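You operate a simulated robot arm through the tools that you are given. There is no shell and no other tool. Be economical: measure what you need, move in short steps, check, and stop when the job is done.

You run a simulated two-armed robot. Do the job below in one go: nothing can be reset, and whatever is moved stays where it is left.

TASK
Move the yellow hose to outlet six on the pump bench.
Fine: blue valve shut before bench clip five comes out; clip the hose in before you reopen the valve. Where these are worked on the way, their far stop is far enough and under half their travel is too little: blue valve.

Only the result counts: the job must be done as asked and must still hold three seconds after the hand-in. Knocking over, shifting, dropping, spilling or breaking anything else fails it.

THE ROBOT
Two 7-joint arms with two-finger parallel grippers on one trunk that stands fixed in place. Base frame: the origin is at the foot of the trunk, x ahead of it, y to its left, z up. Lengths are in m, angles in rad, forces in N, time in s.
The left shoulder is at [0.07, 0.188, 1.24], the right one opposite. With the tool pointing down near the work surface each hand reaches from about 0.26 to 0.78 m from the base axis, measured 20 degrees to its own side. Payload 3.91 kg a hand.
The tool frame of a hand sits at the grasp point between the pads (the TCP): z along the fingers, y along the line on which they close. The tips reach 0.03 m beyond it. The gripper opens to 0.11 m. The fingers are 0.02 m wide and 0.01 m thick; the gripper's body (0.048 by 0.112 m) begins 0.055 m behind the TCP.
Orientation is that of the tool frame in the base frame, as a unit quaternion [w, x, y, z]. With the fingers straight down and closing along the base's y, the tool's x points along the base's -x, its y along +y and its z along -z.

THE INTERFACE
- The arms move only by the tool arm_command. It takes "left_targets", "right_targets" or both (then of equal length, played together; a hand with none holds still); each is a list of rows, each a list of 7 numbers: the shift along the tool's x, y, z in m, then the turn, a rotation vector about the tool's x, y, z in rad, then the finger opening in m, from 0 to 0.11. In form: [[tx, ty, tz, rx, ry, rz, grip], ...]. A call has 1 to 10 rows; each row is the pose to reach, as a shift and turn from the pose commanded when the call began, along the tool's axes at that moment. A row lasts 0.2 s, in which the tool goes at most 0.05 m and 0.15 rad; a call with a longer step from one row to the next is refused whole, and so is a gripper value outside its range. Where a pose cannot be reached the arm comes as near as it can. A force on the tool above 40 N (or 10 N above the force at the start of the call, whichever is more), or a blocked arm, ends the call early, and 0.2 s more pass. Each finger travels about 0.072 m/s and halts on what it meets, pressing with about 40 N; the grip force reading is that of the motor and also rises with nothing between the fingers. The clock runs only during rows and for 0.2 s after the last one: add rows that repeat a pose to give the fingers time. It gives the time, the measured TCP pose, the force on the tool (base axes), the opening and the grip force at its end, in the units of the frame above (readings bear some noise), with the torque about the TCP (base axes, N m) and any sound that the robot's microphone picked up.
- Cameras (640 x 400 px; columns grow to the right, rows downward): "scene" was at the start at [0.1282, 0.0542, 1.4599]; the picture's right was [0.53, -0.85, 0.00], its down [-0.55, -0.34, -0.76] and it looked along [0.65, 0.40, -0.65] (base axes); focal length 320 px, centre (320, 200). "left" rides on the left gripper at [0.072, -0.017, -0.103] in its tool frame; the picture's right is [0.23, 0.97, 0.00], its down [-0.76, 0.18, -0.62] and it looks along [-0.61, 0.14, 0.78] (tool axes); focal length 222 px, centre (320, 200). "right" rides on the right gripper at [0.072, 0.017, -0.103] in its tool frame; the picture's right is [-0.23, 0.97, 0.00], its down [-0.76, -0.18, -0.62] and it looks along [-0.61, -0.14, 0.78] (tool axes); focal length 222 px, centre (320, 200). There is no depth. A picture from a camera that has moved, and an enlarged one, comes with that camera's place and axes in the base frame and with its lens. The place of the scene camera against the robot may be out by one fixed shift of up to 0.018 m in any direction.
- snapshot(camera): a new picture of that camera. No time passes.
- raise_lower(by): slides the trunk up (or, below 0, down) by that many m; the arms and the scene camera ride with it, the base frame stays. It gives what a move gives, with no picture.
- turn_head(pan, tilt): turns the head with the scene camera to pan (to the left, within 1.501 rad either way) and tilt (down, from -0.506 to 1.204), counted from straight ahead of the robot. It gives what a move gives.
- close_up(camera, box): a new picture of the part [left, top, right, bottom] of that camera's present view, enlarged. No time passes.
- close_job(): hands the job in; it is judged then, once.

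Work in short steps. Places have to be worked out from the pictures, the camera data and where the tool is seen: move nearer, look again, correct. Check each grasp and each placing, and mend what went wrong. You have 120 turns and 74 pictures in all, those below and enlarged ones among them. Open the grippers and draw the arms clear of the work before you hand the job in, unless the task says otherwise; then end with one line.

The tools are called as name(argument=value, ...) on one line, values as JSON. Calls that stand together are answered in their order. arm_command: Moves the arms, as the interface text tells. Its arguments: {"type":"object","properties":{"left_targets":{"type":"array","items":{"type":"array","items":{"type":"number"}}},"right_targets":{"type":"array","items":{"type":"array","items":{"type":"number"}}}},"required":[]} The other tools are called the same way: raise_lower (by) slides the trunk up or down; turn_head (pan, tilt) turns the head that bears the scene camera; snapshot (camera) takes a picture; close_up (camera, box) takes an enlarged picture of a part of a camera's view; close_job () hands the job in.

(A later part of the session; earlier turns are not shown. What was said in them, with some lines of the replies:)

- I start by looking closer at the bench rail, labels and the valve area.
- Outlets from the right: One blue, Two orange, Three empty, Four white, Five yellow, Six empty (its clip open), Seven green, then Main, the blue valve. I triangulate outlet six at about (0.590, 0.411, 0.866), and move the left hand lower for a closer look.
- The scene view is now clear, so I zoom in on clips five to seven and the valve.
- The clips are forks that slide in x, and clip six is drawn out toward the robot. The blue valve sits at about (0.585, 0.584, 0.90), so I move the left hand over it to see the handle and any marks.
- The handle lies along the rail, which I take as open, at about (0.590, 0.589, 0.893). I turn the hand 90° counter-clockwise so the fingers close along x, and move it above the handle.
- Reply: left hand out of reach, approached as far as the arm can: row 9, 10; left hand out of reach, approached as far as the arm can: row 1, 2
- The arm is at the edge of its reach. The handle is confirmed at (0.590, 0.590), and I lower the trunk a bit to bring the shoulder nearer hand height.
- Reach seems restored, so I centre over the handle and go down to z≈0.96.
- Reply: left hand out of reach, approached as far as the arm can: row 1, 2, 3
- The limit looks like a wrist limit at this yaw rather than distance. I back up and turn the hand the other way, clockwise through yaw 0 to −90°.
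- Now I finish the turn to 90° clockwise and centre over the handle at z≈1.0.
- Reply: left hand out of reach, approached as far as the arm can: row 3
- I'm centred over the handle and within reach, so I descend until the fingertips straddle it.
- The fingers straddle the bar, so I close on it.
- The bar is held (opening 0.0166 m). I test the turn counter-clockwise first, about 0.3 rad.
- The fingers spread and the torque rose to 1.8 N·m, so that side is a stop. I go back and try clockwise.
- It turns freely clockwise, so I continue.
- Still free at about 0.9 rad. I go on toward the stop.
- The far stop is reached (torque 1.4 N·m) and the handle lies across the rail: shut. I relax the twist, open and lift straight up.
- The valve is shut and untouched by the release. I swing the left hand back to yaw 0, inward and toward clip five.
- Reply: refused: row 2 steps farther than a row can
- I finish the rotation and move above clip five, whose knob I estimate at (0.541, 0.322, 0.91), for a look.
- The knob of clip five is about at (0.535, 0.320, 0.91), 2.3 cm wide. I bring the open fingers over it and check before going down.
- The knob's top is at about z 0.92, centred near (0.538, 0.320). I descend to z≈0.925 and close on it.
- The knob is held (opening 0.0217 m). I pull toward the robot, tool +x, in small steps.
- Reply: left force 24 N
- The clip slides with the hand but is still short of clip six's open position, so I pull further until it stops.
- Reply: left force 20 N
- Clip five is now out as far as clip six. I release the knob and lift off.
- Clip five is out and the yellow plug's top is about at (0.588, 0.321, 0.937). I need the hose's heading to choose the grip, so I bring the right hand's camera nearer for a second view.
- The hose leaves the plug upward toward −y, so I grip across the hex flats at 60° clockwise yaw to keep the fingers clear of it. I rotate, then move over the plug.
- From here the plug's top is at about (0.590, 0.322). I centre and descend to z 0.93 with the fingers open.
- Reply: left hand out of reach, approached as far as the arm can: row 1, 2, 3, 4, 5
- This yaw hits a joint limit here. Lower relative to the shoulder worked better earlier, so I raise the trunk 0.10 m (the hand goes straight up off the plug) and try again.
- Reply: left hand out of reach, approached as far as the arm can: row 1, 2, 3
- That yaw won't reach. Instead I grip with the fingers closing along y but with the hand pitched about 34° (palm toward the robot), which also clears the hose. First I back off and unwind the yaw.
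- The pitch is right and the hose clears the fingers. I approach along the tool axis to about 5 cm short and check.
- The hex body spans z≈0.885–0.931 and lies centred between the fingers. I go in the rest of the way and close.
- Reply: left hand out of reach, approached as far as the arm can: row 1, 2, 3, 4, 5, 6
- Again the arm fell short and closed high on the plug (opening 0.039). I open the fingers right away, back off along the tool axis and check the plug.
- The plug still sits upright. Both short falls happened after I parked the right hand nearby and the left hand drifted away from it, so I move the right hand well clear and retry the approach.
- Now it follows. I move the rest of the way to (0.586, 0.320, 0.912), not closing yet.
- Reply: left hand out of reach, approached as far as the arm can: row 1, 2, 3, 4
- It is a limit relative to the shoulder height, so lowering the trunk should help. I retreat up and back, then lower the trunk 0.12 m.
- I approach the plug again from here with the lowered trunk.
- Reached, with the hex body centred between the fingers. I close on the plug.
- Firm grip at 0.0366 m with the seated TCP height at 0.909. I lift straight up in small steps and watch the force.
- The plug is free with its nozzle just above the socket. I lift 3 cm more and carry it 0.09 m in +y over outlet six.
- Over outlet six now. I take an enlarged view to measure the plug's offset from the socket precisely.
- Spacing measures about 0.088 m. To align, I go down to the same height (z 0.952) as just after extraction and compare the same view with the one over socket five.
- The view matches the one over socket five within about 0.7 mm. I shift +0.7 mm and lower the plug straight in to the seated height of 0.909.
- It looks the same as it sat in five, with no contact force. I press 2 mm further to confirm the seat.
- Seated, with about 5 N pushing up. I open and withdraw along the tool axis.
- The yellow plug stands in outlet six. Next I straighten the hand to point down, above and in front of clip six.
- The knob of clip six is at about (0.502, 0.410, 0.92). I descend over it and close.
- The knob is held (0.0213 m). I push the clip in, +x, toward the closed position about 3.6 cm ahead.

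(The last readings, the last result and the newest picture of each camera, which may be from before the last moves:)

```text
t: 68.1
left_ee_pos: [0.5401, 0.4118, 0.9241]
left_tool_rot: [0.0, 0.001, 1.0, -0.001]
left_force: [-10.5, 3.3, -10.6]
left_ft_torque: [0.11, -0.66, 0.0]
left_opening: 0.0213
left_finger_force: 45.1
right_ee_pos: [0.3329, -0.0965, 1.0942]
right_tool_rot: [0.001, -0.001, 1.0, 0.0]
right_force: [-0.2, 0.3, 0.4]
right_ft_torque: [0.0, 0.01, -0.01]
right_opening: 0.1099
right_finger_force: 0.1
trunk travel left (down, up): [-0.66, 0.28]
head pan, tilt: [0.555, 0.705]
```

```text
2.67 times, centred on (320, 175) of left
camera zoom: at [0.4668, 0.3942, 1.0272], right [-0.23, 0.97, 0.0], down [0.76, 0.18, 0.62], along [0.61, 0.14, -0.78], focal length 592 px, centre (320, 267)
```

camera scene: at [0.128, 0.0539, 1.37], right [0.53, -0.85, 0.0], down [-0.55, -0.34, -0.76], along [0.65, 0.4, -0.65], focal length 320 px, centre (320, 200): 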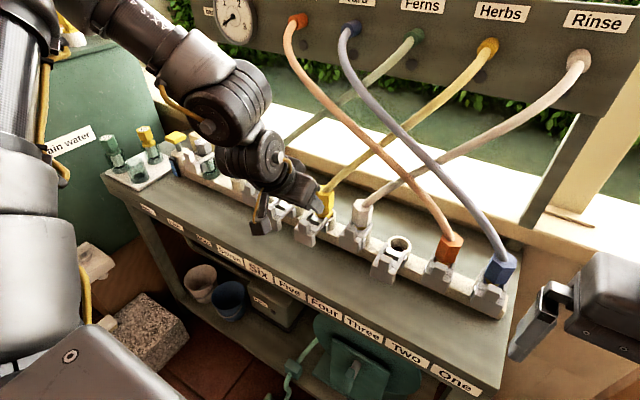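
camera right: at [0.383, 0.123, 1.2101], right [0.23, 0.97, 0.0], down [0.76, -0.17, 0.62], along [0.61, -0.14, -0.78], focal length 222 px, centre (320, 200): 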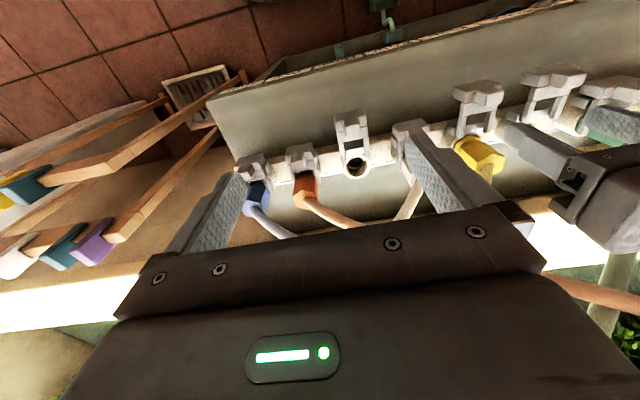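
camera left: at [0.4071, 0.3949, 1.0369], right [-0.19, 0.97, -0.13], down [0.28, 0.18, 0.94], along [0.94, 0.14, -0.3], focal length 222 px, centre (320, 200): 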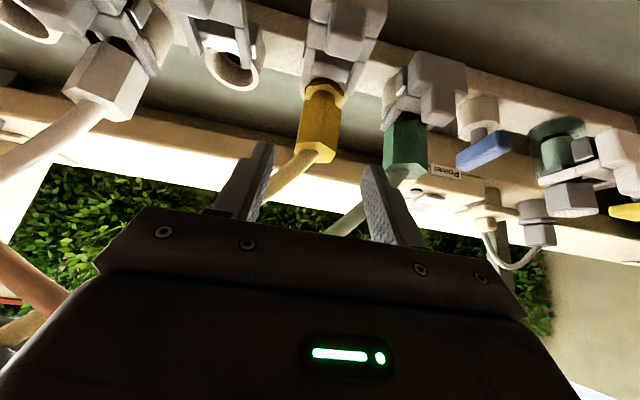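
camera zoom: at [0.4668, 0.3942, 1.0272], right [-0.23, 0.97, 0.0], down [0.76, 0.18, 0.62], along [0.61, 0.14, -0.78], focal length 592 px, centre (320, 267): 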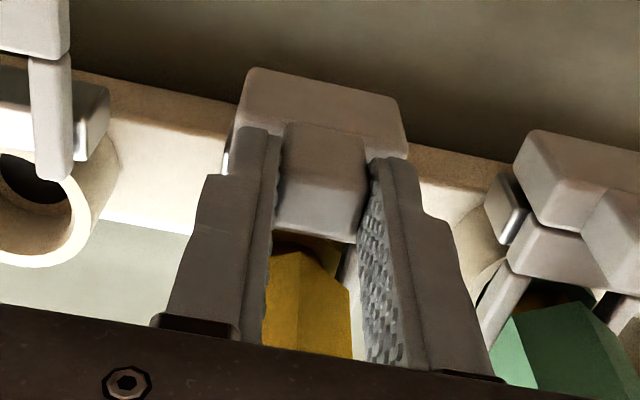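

Clip six lines up with closed clip seven and the force is rising. I press 4 mm more to be sure it's home.

arm_command(left_targets=[[-0.002, 0, 0, 0, 0, 0, 0.0], [-0.004, 0, 0, 0, 0, 0, 0.0], [-0.004, 0, 0, 0, 0, 0, 0.0]])

```text
t: 69.0
left_ee_pos: [0.5391, 0.4105, 0.9231]
left_tool_rot: [-0.007, 0.0, 1.0, 0.001]
left_force: [-19.5, 11.8, 12.2]
left_ft_torque: [0.27, 0.34, -0.06]
left_opening: 0.0213
left_finger_force: 45.4
right_ee_pos: [0.3309, -0.1005, 1.0958]
right_tool_rot: [0.002, 0.002, 1.0, 0.0]
right_force: [0.2, -0.5, -0.6]
right_ft_torque: [0.03, -0.03, -0.02]
right_opening: 0.1101
right_finger_force: 0.0
trunk travel left (down, up): [-0.66, 0.28]
head pan, tilt: [0.555, 0.705]
stopped in row 3 (left hand): the force on the tool passed its limit at 41 N (the readings are from after the stop); the commanded pose is now the measured one
```

At the hard stop. I release the knob and lift, then check.

arm_command(left_targets=[[0.001, 0, 0, 0, 0, 0, 0.03], [0.001, 0, 0, 0, 0, 0, 0.055], [0.001, 0, 0, 0, 0, 0, 0.055], [0.001, 0, -0.035, 0, 0, 0, 0.055], [0.001, 0, -0.075, 0, 0, 0, 0.055]])

close_up(camera="left", box=[200, 80, 440, 230])

close_up(camera="scene", box=[200, 130, 380, 250])

```text
t: 70.2
left_ee_pos: [0.543, 0.4074, 0.9979]
left_tool_rot: [-0.004, 0.002, 1.0, -0.002]
left_force: [-0.8, 0.1, -0.6]
left_ft_torque: [0.0, -0.04, -0.01]
left_opening: 0.0549
left_finger_force: 0.1
right_ee_pos: [0.3328, -0.1021, 1.0934]
right_tool_rot: [0.001, 0.0, 1.0, -0.001]
right_force: [0.7, -0.2, -0.3]
right_ft_torque: [-0.02, -0.05, 0.02]
right_opening: 0.1099
right_finger_force: 0.2
trunk travel left (down, up): [-0.66, 0.28]
head pan, tilt: [0.555, 0.705]
```

```text
2.67 times, centred on (320, 155) of left
camera zoom: at [0.4705, 0.3911, 1.1018], right [-0.22, 0.97, 0.0], down [0.77, 0.18, 0.62], along [0.6, 0.14, -0.79], focal length 592 px, centre (320, 320)
```

zoom: 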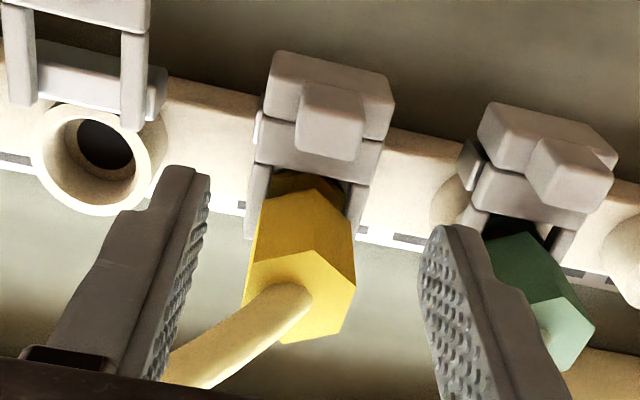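

```text
3.33 times, centred on (290, 190) of scene
camera zoom: at [0.1269, 0.0531, 1.37], right [0.53, -0.85, 0.0], down [-0.55, -0.34, -0.76], along [0.65, 0.4, -0.65], focal length 1068 px, centre (420, 233)
```

zoom: 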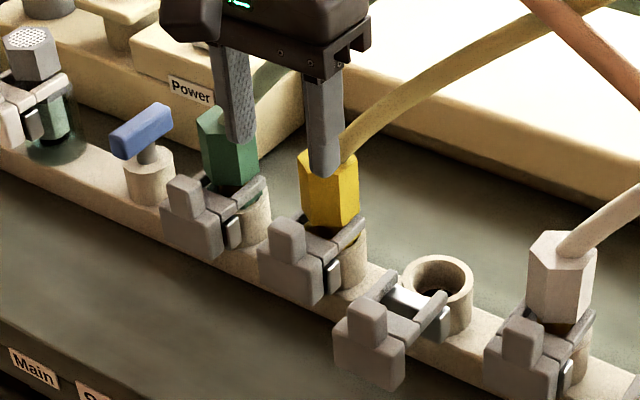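

The hose is clipped in at six. Now the valve: I retreat and swing the hand clockwise to 180°, the pose from which it can turn the handle back.

arm_command(left_targets=[[0.02, 0, -0.035, 0, 0, 0, 0.05], [0.055, 0, -0.065, 0, 0, 0, 0.05], [0.093, 0, -0.09, 0, 0, 0.05, 0.05], [0.093, 0, -0.09, 0, 0, 0.19, 0.05], [0.093, 0, -0.09, 0, 0, 0.33, 0.05], [0.093, 0, -0.09, 0, 0, 0.47, 0.05], [0.093, 0, -0.09, 0, 0, 0.61, 0.05], [0.093, 0, -0.09, 0, 0, 0.75, 0.05], [0.093, 0, -0.09, 0, 0, 0.89, 0.05], [0.093, 0, -0.09, 0, 0, 1.03, 0.05]])

arm_command(left_targets=[[0, 0, 0, 0, 0, 0.14, 0.05], [0, 0, 0, 0, 0, 0.28, 0.05], [0, 0, 0, 0, 0, 0.42, 0.05], [0, 0, 0, 0, 0, 0.56, 0.05], [0, 0, 0, 0, 0, 0.7, 0.05], [0, 0, 0, 0, 0, 0.75, 0.05]])

```text
t: 72.4
left_ee_pos: [0.4532, 0.4085, 1.0887]
left_tool_rot: [-0.005, 0.495, 0.869, -0.004]
left_force: [-0.2, 0.5, 0.0]
left_ft_torque: [0.02, 0.0, -0.02]
left_opening: 0.0499
left_finger_force: 0.2
right_ee_pos: [0.3346, -0.0999, 1.0943]
right_tool_rot: [0.0, 0.001, 1.0, -0.001]
right_force: [0.1, 0.1, -0.1]
right_ft_torque: [0.0, -0.02, -0.02]
right_opening: 0.11
right_finger_force: 0.0
trunk travel left (down, up): [-0.66, 0.28]
head pan, tilt: [0.555, 0.705]
```

```text
t: 73.8
left_ee_pos: [0.4519, 0.4092, 1.0889]
left_tool_rot: [-0.003, 0.778, 0.628, -0.003]
left_force: [0.0, -0.9, -0.4]
left_ft_torque: [0.0, 0.05, -0.01]
left_opening: 0.0501
left_finger_force: 0.1
right_ee_pos: [0.3336, -0.0997, 1.0936]
right_tool_rot: [0.0, 0.001, 1.0, -0.001]
right_force: [-0.2, 0.6, -0.7]
right_ft_torque: [0.04, 0.0, 0.01]
right_opening: 0.1101
right_finger_force: 0.0
trunk travel left (down, up): [-0.66, 0.28]
head pan, tilt: [0.555, 0.705]
```

Same pose as on the way out. I retrace the path to above the valve.

arm_command(left_targets=[[0.0206, 0.0097, 0.0, 0, 0, 0.14, 0.05], [0.0412, 0.0194, 0.005, 0, 0, 0.28, 0.05], [0.0618, 0.0292, 0.015, 0, 0, 0.42, 0.05], [0.0824, 0.0389, 0.023, 0, 0, 0.56, 0.05], [0.103, 0.0486, 0.032, 0, 0, 0.7, 0.05], [0.1236, 0.0583, 0.04, 0, 0, 0.84, 0.05], [0.1442, 0.068, 0.05, 0, 0, 0.98, 0.05], [0.1648, 0.0778, 0.058, 0, 0, 1.12, 0.05], [0.1854, 0.0875, 0.067, 0, 0, 1.25, 0.05], [0.206, 0.0972, 0.076, 0, 0, 1.357, 0.05]])

snapshot(camera="left")

```text
t: 76.0
left_ee_pos: [0.5897, 0.5904, 1.0075]
left_tool_rot: [0.002, 1.0, 0.0, -0.005]
left_force: [-0.1, -0.7, -0.6]
left_ft_torque: [-0.02, -0.02, -0.02]
left_opening: 0.0503
left_finger_force: 0.1
right_ee_pos: [0.3356, -0.0984, 1.0939]
right_tool_rot: [-0.001, 0.001, 1.0, -0.002]
right_force: [0.2, 0.8, -0.3]
right_ft_torque: [0.0, 0.03, -0.04]
right_opening: 0.1101
right_finger_force: 0.0
trunk travel left (down, up): [-0.66, 0.28]
head pan, tilt: [0.555, 0.705]
```

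```text
14 pictures are left
camera left: at [0.664, 0.6077, 1.1107], right [0.23, -0.97, 0.0], down [-0.75, -0.18, 0.63], along [-0.62, -0.14, -0.77], focal length 222 px, centre (320, 200)
```

left: 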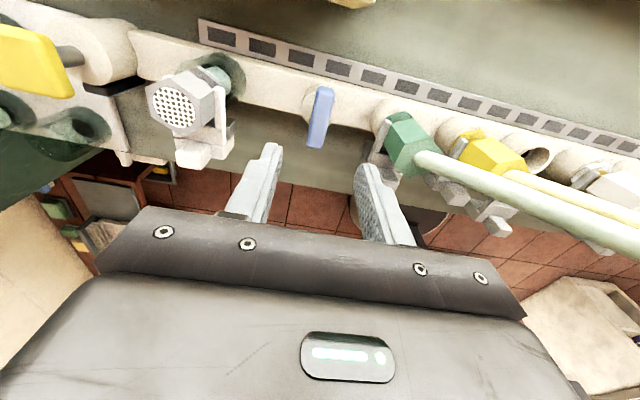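

Same view as after shutting it. I descend straight to z 0.904 and grip the handle.

arm_command(left_targets=[[0, 0, 0.03, 0, 0, 0, 0.05], [0, 0, 0.06, 0, 0, 0, 0.05], [0, 0, 0.085, 0, 0, 0, 0.05], [0, 0, 0.1035, 0, 0, 0, 0.05], [0, 0, 0.1035, 0, 0, 0, 0.02], [0, 0, 0.1035, 0, 0, 0, 0.0], [0, 0, 0.1035, 0, 0, 0, 0.0], [0, 0, 0.1035, 0, 0, 0, 0.0]])

```text
t: 77.8
left_ee_pos: [0.5883, 0.5899, 0.9044]
left_tool_rot: [0.001, 1.0, 0.002, -0.005]
left_force: [2.4, 11.1, 0.6]
left_ft_torque: [0.7, -0.78, 0.04]
left_opening: 0.017
left_finger_force: 44.7
right_ee_pos: [0.3342, -0.0979, 1.0937]
right_tool_rot: [0.001, 0.0, 1.0, -0.001]
right_force: [0.5, 0.9, 0.1]
right_ft_torque: [0.02, -0.01, -0.01]
right_opening: 0.1099
right_finger_force: 0.1
trunk travel left (down, up): [-0.66, 0.28]
head pan, tilt: [0.555, 0.705]
```

Gripped (0.017 m). I turn the handle back counter-clockwise.

arm_command(left_targets=[[0, 0, 0, 0, 0, -0.12, 0.0], [0, 0, 0, 0, 0, -0.24, 0.0], [0, 0, 0, 0, 0, -0.36, 0.0], [0, 0, 0, 0, 0, -0.48, 0.0], [0, 0, 0, 0, 0, -0.6, 0.0], [0, 0, 0, 0, 0, -0.72, 0.0], [0, 0, 0, 0, 0, -0.84, 0.0]])

arm_command(left_targets=[[0, 0, 0, 0, 0, -0.12, 0.0], [0, 0, 0, 0, 0, -0.24, 0.0], [0, 0, 0, 0, 0, -0.36, 0.0], [0, 0, 0, 0, 0, -0.48, 0.0], [0, 0, 0, 0, 0, -0.6, 0.0], [0, 0, 0, 0, 0, -0.68, 0.0]])

```text
t: 79.4
left_ee_pos: [0.5895, 0.5893, 0.9035]
left_tool_rot: [0.0, 0.913, 0.409, -0.007]
left_force: [-2.5, -1.1, -13.9]
left_ft_torque: [-0.9, -0.32, 0.02]
left_opening: 0.017
left_finger_force: 45.1
right_ee_pos: [0.3348, -0.0995, 1.0933]
right_tool_rot: [-0.001, 0.001, 1.0, -0.002]
right_force: [-0.8, 0.5, 0.3]
right_ft_torque: [0.02, 0.02, 0.0]
right_opening: 0.1099
right_finger_force: 0.0
trunk travel left (down, up): [-0.66, 0.28]
head pan, tilt: [0.555, 0.705]
```

```text
t: 80.8
left_ee_pos: [0.5909, 0.5898, 0.9046]
left_tool_rot: [-0.004, 0.724, 0.69, -0.006]
left_force: [-5.3, -16.6, -25.1]
left_ft_torque: [-0.95, -0.78, 0.02]
left_opening: 0.017
left_finger_force: 45.3
right_ee_pos: [0.3354, -0.1001, 1.0922]
right_tool_rot: [-0.001, 0.001, 1.0, -0.001]
right_force: [0.1, 0.1, 0.4]
right_ft_torque: [0.0, 0.0, -0.02]
right_opening: 0.1099
right_finger_force: 0.0
trunk travel left (down, up): [-0.66, 0.28]
head pan, tilt: [0.555, 0.705]
```

Turned about 1.52 rad. I ease down 2 mm to relieve the lift force and turn on to the stop.

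arm_command(left_targets=[[0, 0, 0.002, 0, 0, -0.07, 0.0], [0, 0, 0.002, 0, 0, -0.14, 0.0], [0, 0, 0.002, 0, 0, -0.2, 0.0]])

```text
t: 81.6
left_ee_pos: [0.5897, 0.5914, 0.9051]
left_tool_rot: [-0.003, 0.651, 0.759, -0.003]
left_force: [-1.5, -5.9, -10.8]
left_ft_torque: [-0.42, -0.69, -1.38]
left_opening: 0.0198
left_finger_force: 45.0
right_ee_pos: [0.335, -0.0997, 1.0949]
right_tool_rot: [0.0, 0.0, 1.0, -0.001]
right_force: [-0.1, 0.4, 0.7]
right_ft_torque: [0.03, -0.03, -0.01]
right_opening: 0.1098
right_finger_force: 0.0
trunk travel left (down, up): [-0.66, 0.28]
head pan, tilt: [0.555, 0.705]
```

At the open stop (torque 1.4 N·m, fingers spreading). I relax the twist, release and lift.

arm_command(left_targets=[[0, 0, 0, 0, 0, 0.12, 0.0], [0, 0, 0, 0, 0, 0.14, 0.02], [0, 0, 0, 0, 0, 0.14, 0.05], [0, 0, 0, 0, 0, 0.14, 0.05], [0, 0, -0.03, 0, 0, 0.14, 0.05], [0, 0, -0.065, 0, 0, 0.14, 0.05], [0, 0, -0.1, 0, 0, 0.14, 0.05]])

snapshot(camera="left")

```text
t: 83.2
left_ee_pos: [0.5883, 0.5906, 1.0049]
left_tool_rot: [-0.002, 0.703, 0.711, -0.004]
left_force: [0.1, -0.3, -0.5]
left_ft_torque: [0.02, 0.01, 0.01]
left_opening: 0.0501
left_finger_force: 0.1
right_ee_pos: [0.3339, -0.1008, 1.0943]
right_tool_rot: [0.0, 0.001, 1.0, 0.0]
right_force: [0.2, -0.5, -0.9]
right_ft_torque: [-0.01, -0.01, 0.01]
right_opening: 0.1102
right_finger_force: 0.0
trunk travel left (down, up): [-0.66, 0.28]
head pan, tilt: [0.555, 0.705]
```

```text
13 pictures are left
camera left: at [0.5717, 0.6631, 1.108], right [0.97, 0.24, -0.01], down [0.19, -0.76, 0.62], along [0.14, -0.61, -0.78], focal length 222 px, centre (320, 200)
```

left: 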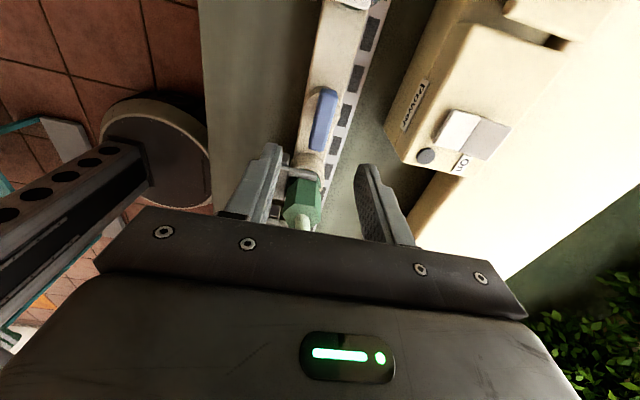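

The handle lies along the rail again, open. I draw the left arm clear and take a final look.

arm_command(left_targets=[[-0.01, -0.025, -0.01, 0, 0, 0, 0.08], [-0.03, -0.06, -0.03, 0, 0, -0.1, 0.11], [-0.05, -0.09, -0.05, 0, 0, -0.2, 0.11], [-0.07, -0.12, -0.07, 0, 0, -0.3, 0.11], [-0.09, -0.15, -0.09, 0, 0, -0.4, 0.11], [-0.1, -0.18, -0.11, 0, 0, -0.5, 0.11], [-0.1, -0.21, -0.12, 0, 0, -0.6, 0.11], [-0.1, -0.24, -0.13, 0, 0, -0.7, 0.11]])

snapshot(camera="scene")

close_up(camera="scene", box=[180, 120, 400, 260])

```text
t: 85.0
left_ee_pos: [0.3515, 0.4845, 1.1412]
left_tool_rot: [-0.003, 0.416, 0.909, -0.002]
left_force: [0.0, 0.2, -0.1]
left_ft_torque: [0.01, -0.04, -0.01]
left_opening: 0.11
left_finger_force: 0.1
right_ee_pos: [0.3322, -0.1002, 1.0935]
right_tool_rot: [0.0, 0.0, 1.0, -0.001]
right_force: [-0.4, 0.7, -0.8]
right_ft_torque: [-0.02, -0.01, 0.01]
right_opening: 0.1103
right_finger_force: 0.1
trunk travel left (down, up): [-0.66, 0.28]
head pan, tilt: [0.555, 0.705]
```

```text
12 pictures are left
camera scene: at [0.1261, 0.0539, 1.3701], right [0.53, -0.85, 0.0], down [-0.55, -0.34, -0.76], along [0.65, 0.4, -0.65], focal length 320 px, centre (320, 200)
```

scene: 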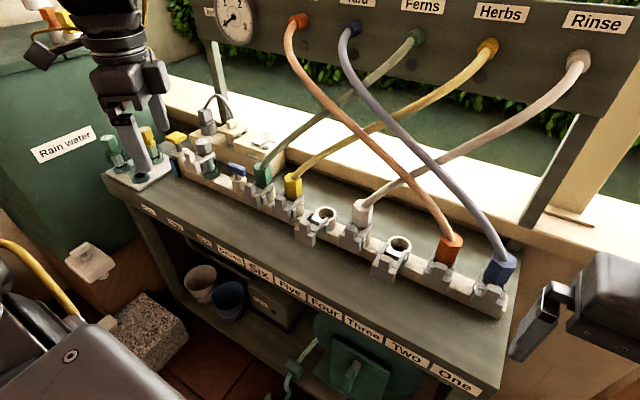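

```text
2.86 times, centred on (290, 190) of scene
camera zoom: at [0.1261, 0.0539, 1.3701], right [0.53, -0.85, 0.0], down [-0.55, -0.34, -0.76], along [0.65, 0.4, -0.65], focal length 915 px, centre (406, 229)
```

zoom: 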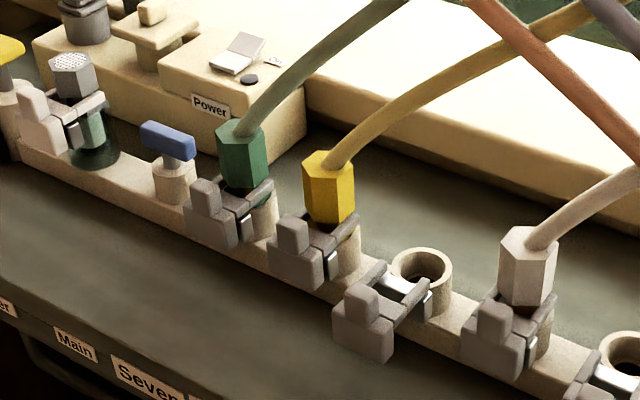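

The yellow hose is clipped in at six, the valve is open, clip five is left drawn out like the other empty outlet, and both arms are clear. I hand in.

close_job()

```text
The job is handed in.
```

The yellow hose is now in outlet six with its clip closed. I shut the blue valve to its stop before pulling clip five, and turned it back to its open stop only after the hose was clipped in.
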